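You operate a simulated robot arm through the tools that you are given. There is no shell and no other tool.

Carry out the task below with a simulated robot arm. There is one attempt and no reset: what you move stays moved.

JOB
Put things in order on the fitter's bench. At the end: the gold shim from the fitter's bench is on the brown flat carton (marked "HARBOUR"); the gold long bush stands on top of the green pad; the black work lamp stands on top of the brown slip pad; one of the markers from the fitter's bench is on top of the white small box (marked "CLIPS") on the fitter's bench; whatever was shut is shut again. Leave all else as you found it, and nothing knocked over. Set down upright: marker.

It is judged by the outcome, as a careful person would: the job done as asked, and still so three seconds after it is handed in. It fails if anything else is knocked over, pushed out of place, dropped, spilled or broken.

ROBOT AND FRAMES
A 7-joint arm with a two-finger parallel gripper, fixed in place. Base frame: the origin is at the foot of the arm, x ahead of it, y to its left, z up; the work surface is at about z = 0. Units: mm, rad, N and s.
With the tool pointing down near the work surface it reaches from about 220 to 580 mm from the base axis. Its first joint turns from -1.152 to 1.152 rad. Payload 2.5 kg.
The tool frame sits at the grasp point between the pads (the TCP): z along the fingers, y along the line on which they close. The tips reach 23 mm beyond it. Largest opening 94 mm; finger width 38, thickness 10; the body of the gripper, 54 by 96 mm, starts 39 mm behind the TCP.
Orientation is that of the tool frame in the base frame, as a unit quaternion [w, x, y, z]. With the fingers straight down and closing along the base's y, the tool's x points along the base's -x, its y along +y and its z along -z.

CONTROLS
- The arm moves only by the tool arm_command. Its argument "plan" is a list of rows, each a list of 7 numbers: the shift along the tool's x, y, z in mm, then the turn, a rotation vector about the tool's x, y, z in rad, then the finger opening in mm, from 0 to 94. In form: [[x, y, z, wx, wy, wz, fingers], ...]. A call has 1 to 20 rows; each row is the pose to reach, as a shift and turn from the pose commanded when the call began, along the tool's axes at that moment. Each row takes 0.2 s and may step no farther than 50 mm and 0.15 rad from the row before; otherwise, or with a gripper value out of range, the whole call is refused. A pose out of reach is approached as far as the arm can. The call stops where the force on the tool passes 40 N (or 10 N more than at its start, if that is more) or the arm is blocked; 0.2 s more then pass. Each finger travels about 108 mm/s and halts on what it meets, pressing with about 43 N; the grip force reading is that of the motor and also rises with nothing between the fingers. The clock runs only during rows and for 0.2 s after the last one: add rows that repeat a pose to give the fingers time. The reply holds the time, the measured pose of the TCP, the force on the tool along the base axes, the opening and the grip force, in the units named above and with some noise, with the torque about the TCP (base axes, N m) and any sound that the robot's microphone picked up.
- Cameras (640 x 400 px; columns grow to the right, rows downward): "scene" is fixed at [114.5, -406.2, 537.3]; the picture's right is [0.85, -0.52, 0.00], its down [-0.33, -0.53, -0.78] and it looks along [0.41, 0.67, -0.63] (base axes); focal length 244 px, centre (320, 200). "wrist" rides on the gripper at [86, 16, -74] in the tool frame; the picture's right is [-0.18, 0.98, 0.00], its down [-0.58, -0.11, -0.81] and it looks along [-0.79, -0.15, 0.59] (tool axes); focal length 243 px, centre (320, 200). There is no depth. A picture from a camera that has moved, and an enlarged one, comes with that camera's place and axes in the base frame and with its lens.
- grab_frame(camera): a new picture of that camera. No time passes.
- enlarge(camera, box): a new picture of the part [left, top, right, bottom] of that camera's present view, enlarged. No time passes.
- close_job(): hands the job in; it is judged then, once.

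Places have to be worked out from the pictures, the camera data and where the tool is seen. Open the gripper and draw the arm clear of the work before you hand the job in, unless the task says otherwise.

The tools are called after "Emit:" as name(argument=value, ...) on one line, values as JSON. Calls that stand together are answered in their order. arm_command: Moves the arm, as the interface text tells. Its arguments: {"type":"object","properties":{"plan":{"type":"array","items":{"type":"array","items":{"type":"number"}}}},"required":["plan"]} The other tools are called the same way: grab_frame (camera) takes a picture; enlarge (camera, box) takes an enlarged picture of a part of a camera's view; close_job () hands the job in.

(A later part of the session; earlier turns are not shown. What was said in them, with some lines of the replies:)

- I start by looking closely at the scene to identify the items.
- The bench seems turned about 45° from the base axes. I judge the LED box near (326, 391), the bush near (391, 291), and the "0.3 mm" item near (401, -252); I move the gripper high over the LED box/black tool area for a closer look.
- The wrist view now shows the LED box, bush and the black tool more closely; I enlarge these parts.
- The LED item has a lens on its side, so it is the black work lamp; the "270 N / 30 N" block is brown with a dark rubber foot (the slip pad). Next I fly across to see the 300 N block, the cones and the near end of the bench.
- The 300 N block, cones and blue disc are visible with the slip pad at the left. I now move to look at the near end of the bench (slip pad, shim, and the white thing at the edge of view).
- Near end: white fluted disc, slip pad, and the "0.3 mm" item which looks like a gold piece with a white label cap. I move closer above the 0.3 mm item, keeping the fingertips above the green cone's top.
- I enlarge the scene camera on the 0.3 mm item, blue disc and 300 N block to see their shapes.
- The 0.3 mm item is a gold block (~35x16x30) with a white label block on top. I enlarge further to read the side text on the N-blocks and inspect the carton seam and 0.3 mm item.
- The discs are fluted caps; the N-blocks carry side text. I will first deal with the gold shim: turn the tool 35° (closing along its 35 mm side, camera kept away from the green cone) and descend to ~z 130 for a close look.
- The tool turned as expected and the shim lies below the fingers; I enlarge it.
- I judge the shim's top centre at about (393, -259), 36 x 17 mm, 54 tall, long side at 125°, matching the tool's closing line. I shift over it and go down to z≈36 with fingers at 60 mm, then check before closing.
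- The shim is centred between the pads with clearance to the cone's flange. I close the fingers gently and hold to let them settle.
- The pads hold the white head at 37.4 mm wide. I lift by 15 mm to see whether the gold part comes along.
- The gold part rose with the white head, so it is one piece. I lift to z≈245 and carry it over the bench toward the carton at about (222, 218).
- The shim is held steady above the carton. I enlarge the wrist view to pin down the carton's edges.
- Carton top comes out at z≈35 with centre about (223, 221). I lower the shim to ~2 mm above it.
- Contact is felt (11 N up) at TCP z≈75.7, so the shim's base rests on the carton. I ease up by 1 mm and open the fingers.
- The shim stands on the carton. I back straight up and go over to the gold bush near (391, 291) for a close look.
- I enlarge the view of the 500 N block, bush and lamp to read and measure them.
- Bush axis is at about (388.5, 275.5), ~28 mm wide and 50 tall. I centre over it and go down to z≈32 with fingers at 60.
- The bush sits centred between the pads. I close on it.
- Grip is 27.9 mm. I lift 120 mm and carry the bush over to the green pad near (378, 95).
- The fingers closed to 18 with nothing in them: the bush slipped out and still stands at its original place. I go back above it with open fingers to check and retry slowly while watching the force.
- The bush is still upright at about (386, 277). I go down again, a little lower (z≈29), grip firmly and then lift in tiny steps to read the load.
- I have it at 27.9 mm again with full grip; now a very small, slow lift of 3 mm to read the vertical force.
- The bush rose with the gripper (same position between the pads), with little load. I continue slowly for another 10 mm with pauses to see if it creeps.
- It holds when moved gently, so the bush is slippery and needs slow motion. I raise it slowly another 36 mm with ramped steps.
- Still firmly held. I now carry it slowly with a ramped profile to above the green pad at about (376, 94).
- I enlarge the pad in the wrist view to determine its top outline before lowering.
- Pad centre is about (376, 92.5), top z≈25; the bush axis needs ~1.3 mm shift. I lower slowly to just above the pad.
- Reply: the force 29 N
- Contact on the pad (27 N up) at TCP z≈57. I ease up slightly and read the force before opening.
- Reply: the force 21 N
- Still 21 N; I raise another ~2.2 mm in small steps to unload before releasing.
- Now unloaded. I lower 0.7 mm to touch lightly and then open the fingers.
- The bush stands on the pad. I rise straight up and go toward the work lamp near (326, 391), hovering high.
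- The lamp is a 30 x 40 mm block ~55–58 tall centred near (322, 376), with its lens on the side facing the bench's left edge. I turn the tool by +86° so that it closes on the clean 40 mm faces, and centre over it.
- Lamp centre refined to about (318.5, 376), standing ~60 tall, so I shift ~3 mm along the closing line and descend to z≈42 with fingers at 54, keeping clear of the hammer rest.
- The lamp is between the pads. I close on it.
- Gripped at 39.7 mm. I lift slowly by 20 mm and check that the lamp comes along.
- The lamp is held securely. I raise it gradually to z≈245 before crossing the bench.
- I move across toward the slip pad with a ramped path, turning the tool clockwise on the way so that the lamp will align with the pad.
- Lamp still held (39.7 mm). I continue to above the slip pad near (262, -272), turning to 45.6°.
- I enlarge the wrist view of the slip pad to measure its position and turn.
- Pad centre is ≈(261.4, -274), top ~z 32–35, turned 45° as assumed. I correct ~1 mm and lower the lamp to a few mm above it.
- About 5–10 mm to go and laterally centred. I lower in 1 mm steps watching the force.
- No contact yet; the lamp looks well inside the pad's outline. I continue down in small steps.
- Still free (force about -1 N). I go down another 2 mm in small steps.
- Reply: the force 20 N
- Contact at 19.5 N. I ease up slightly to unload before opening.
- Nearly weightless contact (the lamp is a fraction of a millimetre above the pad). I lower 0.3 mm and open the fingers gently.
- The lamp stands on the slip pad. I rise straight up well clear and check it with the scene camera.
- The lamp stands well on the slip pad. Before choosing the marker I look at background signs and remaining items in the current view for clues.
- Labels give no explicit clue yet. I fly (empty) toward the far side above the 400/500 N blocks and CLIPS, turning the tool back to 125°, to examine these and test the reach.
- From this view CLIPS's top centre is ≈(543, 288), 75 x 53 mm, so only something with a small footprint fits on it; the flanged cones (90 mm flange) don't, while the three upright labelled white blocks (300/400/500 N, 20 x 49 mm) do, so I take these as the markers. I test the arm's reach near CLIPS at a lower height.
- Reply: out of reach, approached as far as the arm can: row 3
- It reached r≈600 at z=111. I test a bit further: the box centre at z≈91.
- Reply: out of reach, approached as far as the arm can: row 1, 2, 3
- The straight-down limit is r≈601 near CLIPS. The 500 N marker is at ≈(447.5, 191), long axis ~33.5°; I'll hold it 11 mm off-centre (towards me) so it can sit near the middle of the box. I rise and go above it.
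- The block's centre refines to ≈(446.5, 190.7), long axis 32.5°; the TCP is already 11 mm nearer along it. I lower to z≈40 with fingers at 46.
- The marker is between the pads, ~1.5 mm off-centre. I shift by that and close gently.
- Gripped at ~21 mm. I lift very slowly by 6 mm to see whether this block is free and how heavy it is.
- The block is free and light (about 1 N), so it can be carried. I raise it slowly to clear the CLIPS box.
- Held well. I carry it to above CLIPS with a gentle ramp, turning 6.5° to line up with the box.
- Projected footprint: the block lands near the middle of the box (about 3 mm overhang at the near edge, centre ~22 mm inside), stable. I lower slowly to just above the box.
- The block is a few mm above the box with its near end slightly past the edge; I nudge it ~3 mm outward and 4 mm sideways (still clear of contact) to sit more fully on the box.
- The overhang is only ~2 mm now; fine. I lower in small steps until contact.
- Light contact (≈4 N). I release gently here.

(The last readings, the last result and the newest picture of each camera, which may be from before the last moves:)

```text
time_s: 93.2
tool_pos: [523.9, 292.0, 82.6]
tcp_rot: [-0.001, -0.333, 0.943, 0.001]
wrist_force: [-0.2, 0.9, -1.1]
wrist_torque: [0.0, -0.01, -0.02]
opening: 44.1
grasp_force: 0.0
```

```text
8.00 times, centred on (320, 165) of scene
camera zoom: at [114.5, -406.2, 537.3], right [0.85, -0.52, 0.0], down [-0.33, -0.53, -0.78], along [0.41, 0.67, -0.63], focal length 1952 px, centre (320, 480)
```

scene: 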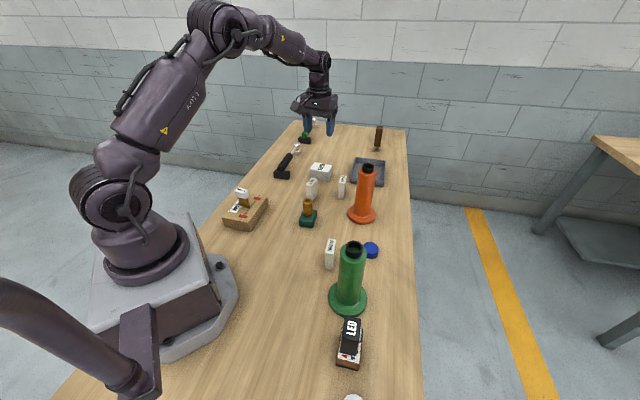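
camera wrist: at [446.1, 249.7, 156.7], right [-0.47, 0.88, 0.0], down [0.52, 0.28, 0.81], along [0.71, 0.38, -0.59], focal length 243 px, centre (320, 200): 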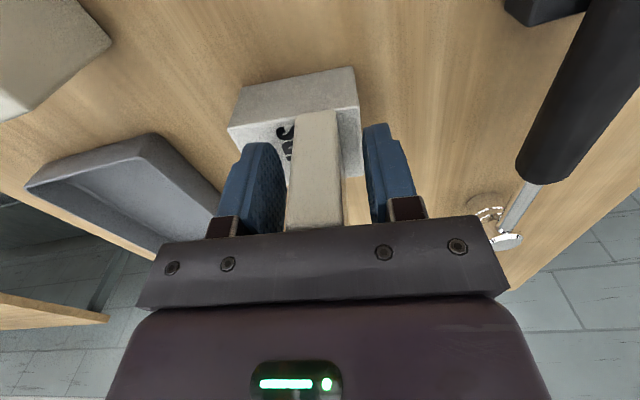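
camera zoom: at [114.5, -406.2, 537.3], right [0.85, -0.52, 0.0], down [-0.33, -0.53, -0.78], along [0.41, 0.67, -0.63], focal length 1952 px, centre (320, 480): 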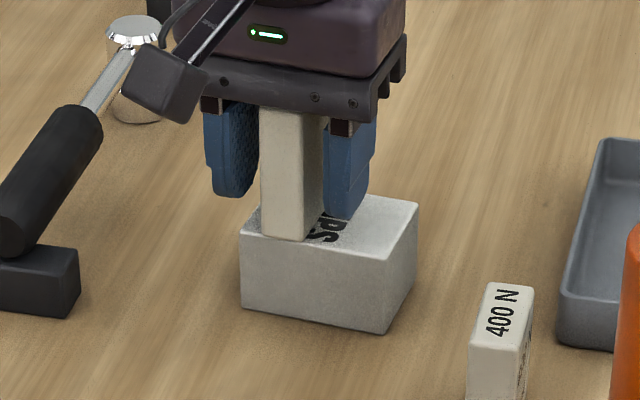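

The marker stands upright on CLIPS. I rise straight up to z≈155 and then draw back inward.

Emit:
arm_command(plan=[[0, 0, -8, 0, 0, 0, 46], [0, 0, -22, 0, 0, 0, 46], [0, 0, -40, 0, 0, 0, 46], [0, 0, -58, 0, 0, 0, 46], [0, 0, -74, 0, 0, 0, 46], [20, 0, -90, 0, 0, 0, 46], [55, 0, -110, 0, 0, 0, 46], [95, 0, -130, 0, 0, 0, 46]])

Emit:
grab_frame(camera="wrist")

Emit:
grab_frame(camera="scene")

Emit:
enlarge(camera="scene", box=[270, 120, 370, 200])

```text
time_s: 95.0
tool_pos: [451.4, 233.0, 214.3]
tcp_rot: [0.001, -0.333, 0.943, 0.0]
wrist_force: [0.2, 0.7, -0.1]
wrist_torque: [-0.03, -0.02, 0.02]
opening: 45.7
grasp_force: 0.1
```

```text
taken
camera wrist: at [374.3, 190.6, 286.9], right [-0.47, 0.88, 0.0], down [0.52, 0.28, 0.81], along [0.71, 0.38, -0.59], focal length 243 px, centre (320, 200)
```

wrist: 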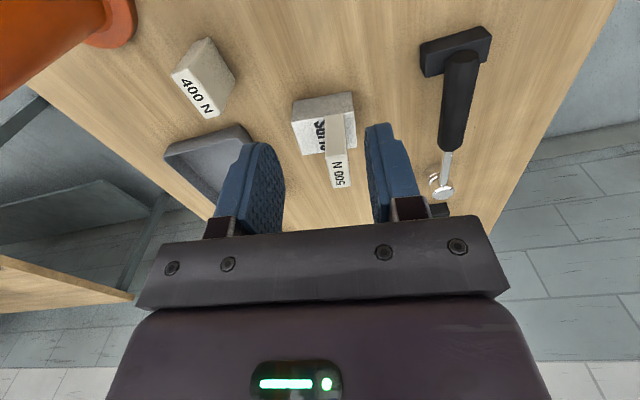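

```text
taken
```

scene: 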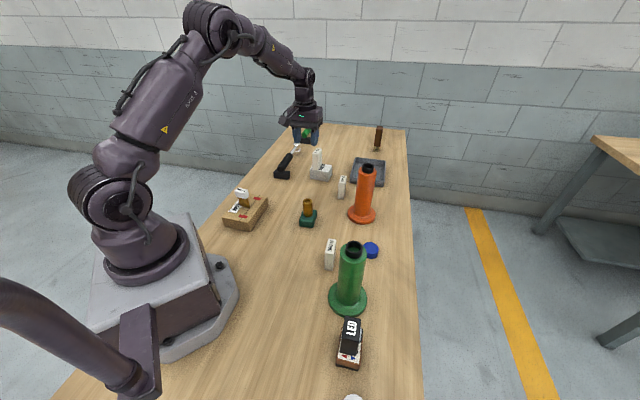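

```text
5.00 times, centred on (320, 160) of scene
camera zoom: at [114.5, -406.2, 537.3], right [0.85, -0.52, 0.0], down [-0.33, -0.53, -0.78], along [0.41, 0.67, -0.63], focal length 1220 px, centre (320, 400)
```

zoom: 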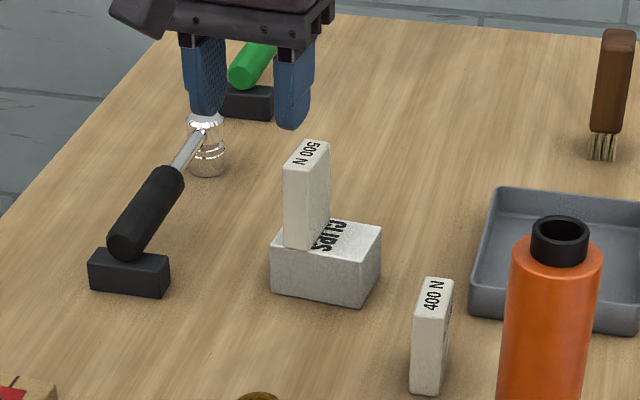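

The marker stands upright on CLIPS. I draw the arm back and up to about its starting place with the gripper open, then do a final check.

Emit:
arm_command(plan=[[15, 3, -30, 0, 0, 0, 60], [30, 6, -60, 0, 0, 0, 75], [45, 9, -90, 0, 0, 0, 90], [60, 12, -115, 0, 0, 0, 94], [70, 14, -130, 0, 0, 0, 94], [70, 14, -130, 0, 0, 0, 94]])

Emit:
grab_frame(camera="scene")

Emit:
enlarge(camera="scene", box=[210, 140, 350, 240])

Emit:
enlarge(camera="scene", box=[310, 220, 420, 400])

Emit:
grab_frame(camera="wrist")

```text
time_s: 96.4
tool_pos: [388.2, 199.0, 341.7]
tcp_rot: [0.0, -0.332, 0.943, 0.0]
wrist_force: [-1.3, 0.6, -0.4]
wrist_torque: [0.03, 0.01, -0.02]
opening: 93.8
grasp_force: 0.1
```

```text
taken
```

scene: 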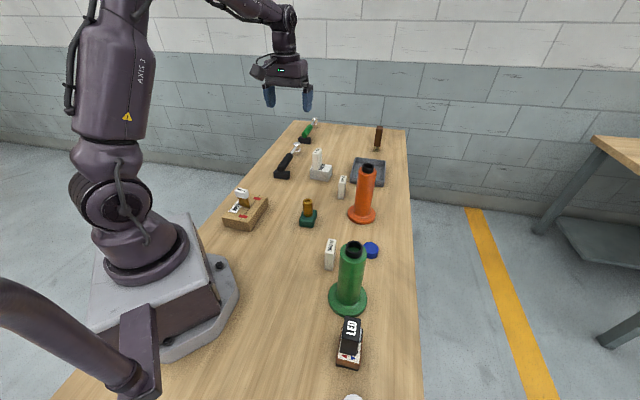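

```text
4.00 times, centred on (280, 190) of scene
camera zoom: at [114.4, -406.2, 537.3], right [0.85, -0.52, 0.0], down [-0.33, -0.53, -0.78], along [0.41, 0.67, -0.63], focal length 976 px, centre (480, 240)
```

zoom: 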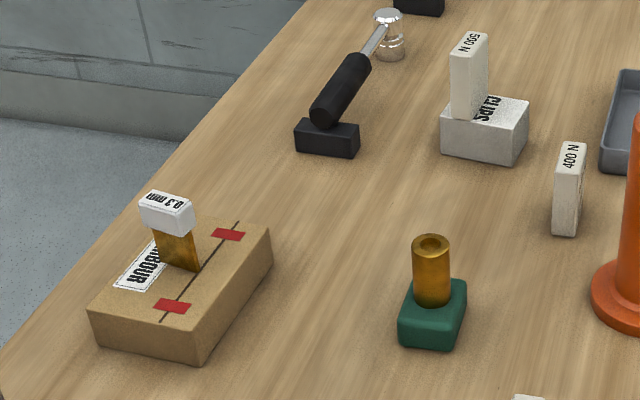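

```text
2.22 times, centred on (365, 310) of scene
camera zoom: at [114.4, -406.2, 537.3], right [0.85, -0.52, 0.0], down [-0.33, -0.53, -0.78], along [0.41, 0.67, -0.63], focal length 542 px, centre (220, -44)
```

zoom: 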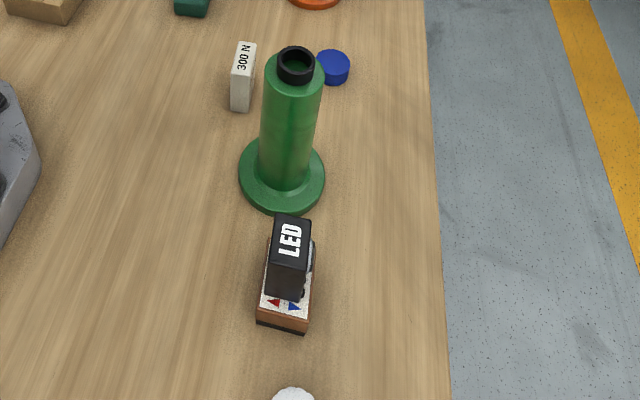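

```text
taken
camera wrist: at [310.3, 158.0, 416.5], right [-0.47, 0.88, 0.0], down [0.52, 0.28, 0.81], along [0.71, 0.38, -0.59], focal length 243 px, centre (320, 200)
```

wrist: 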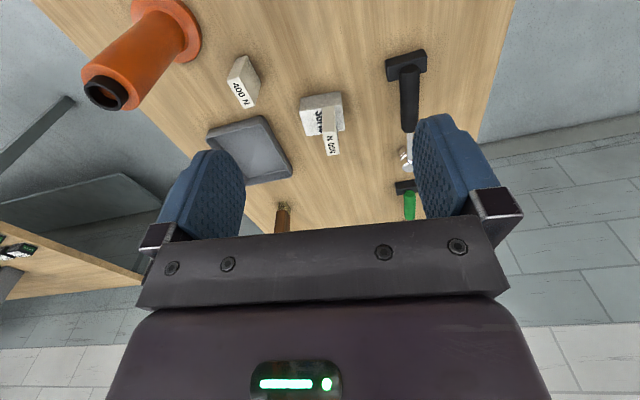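

All four placements look stable: shim on the HARBOUR carton, bush on the green pad, lamp on the slip pad, 500 N marker upright on CLIPS. Nothing else has moved, the gripper is open and the arm is clear, so I hand the job in.

Emit:
close_job()

```text
The job is handed in.
```

I've handed the job in with all four items placed. Nothing was opened, and in the last pictures nothing was knocked over or out of place.

- **Gold shim:** it stands near the middle of the brown HARBOUR carton.
- **Gold long bush:** it stands on the green pad. It slipped from the grip on the first try but stayed upright where it was; the second, slower lift held.
- **Black work lamp:** it stands on the brown slip pad, lined up with it.
- **Marker:** I used the white block labelled "500 N". It is upright on the CLIPS box, overhanging the near edge by about 2–3 mm because the arm could not reach any further.

**Main uncertainty:** nothing on the bench is labelled as a marker. I took the three upright white blocks (300, 400 and 500 N) to be the markers because they fit on the CLIPS box, while the green and orange cones have bases too wide for it. If the cones were meant, that step is wrong.
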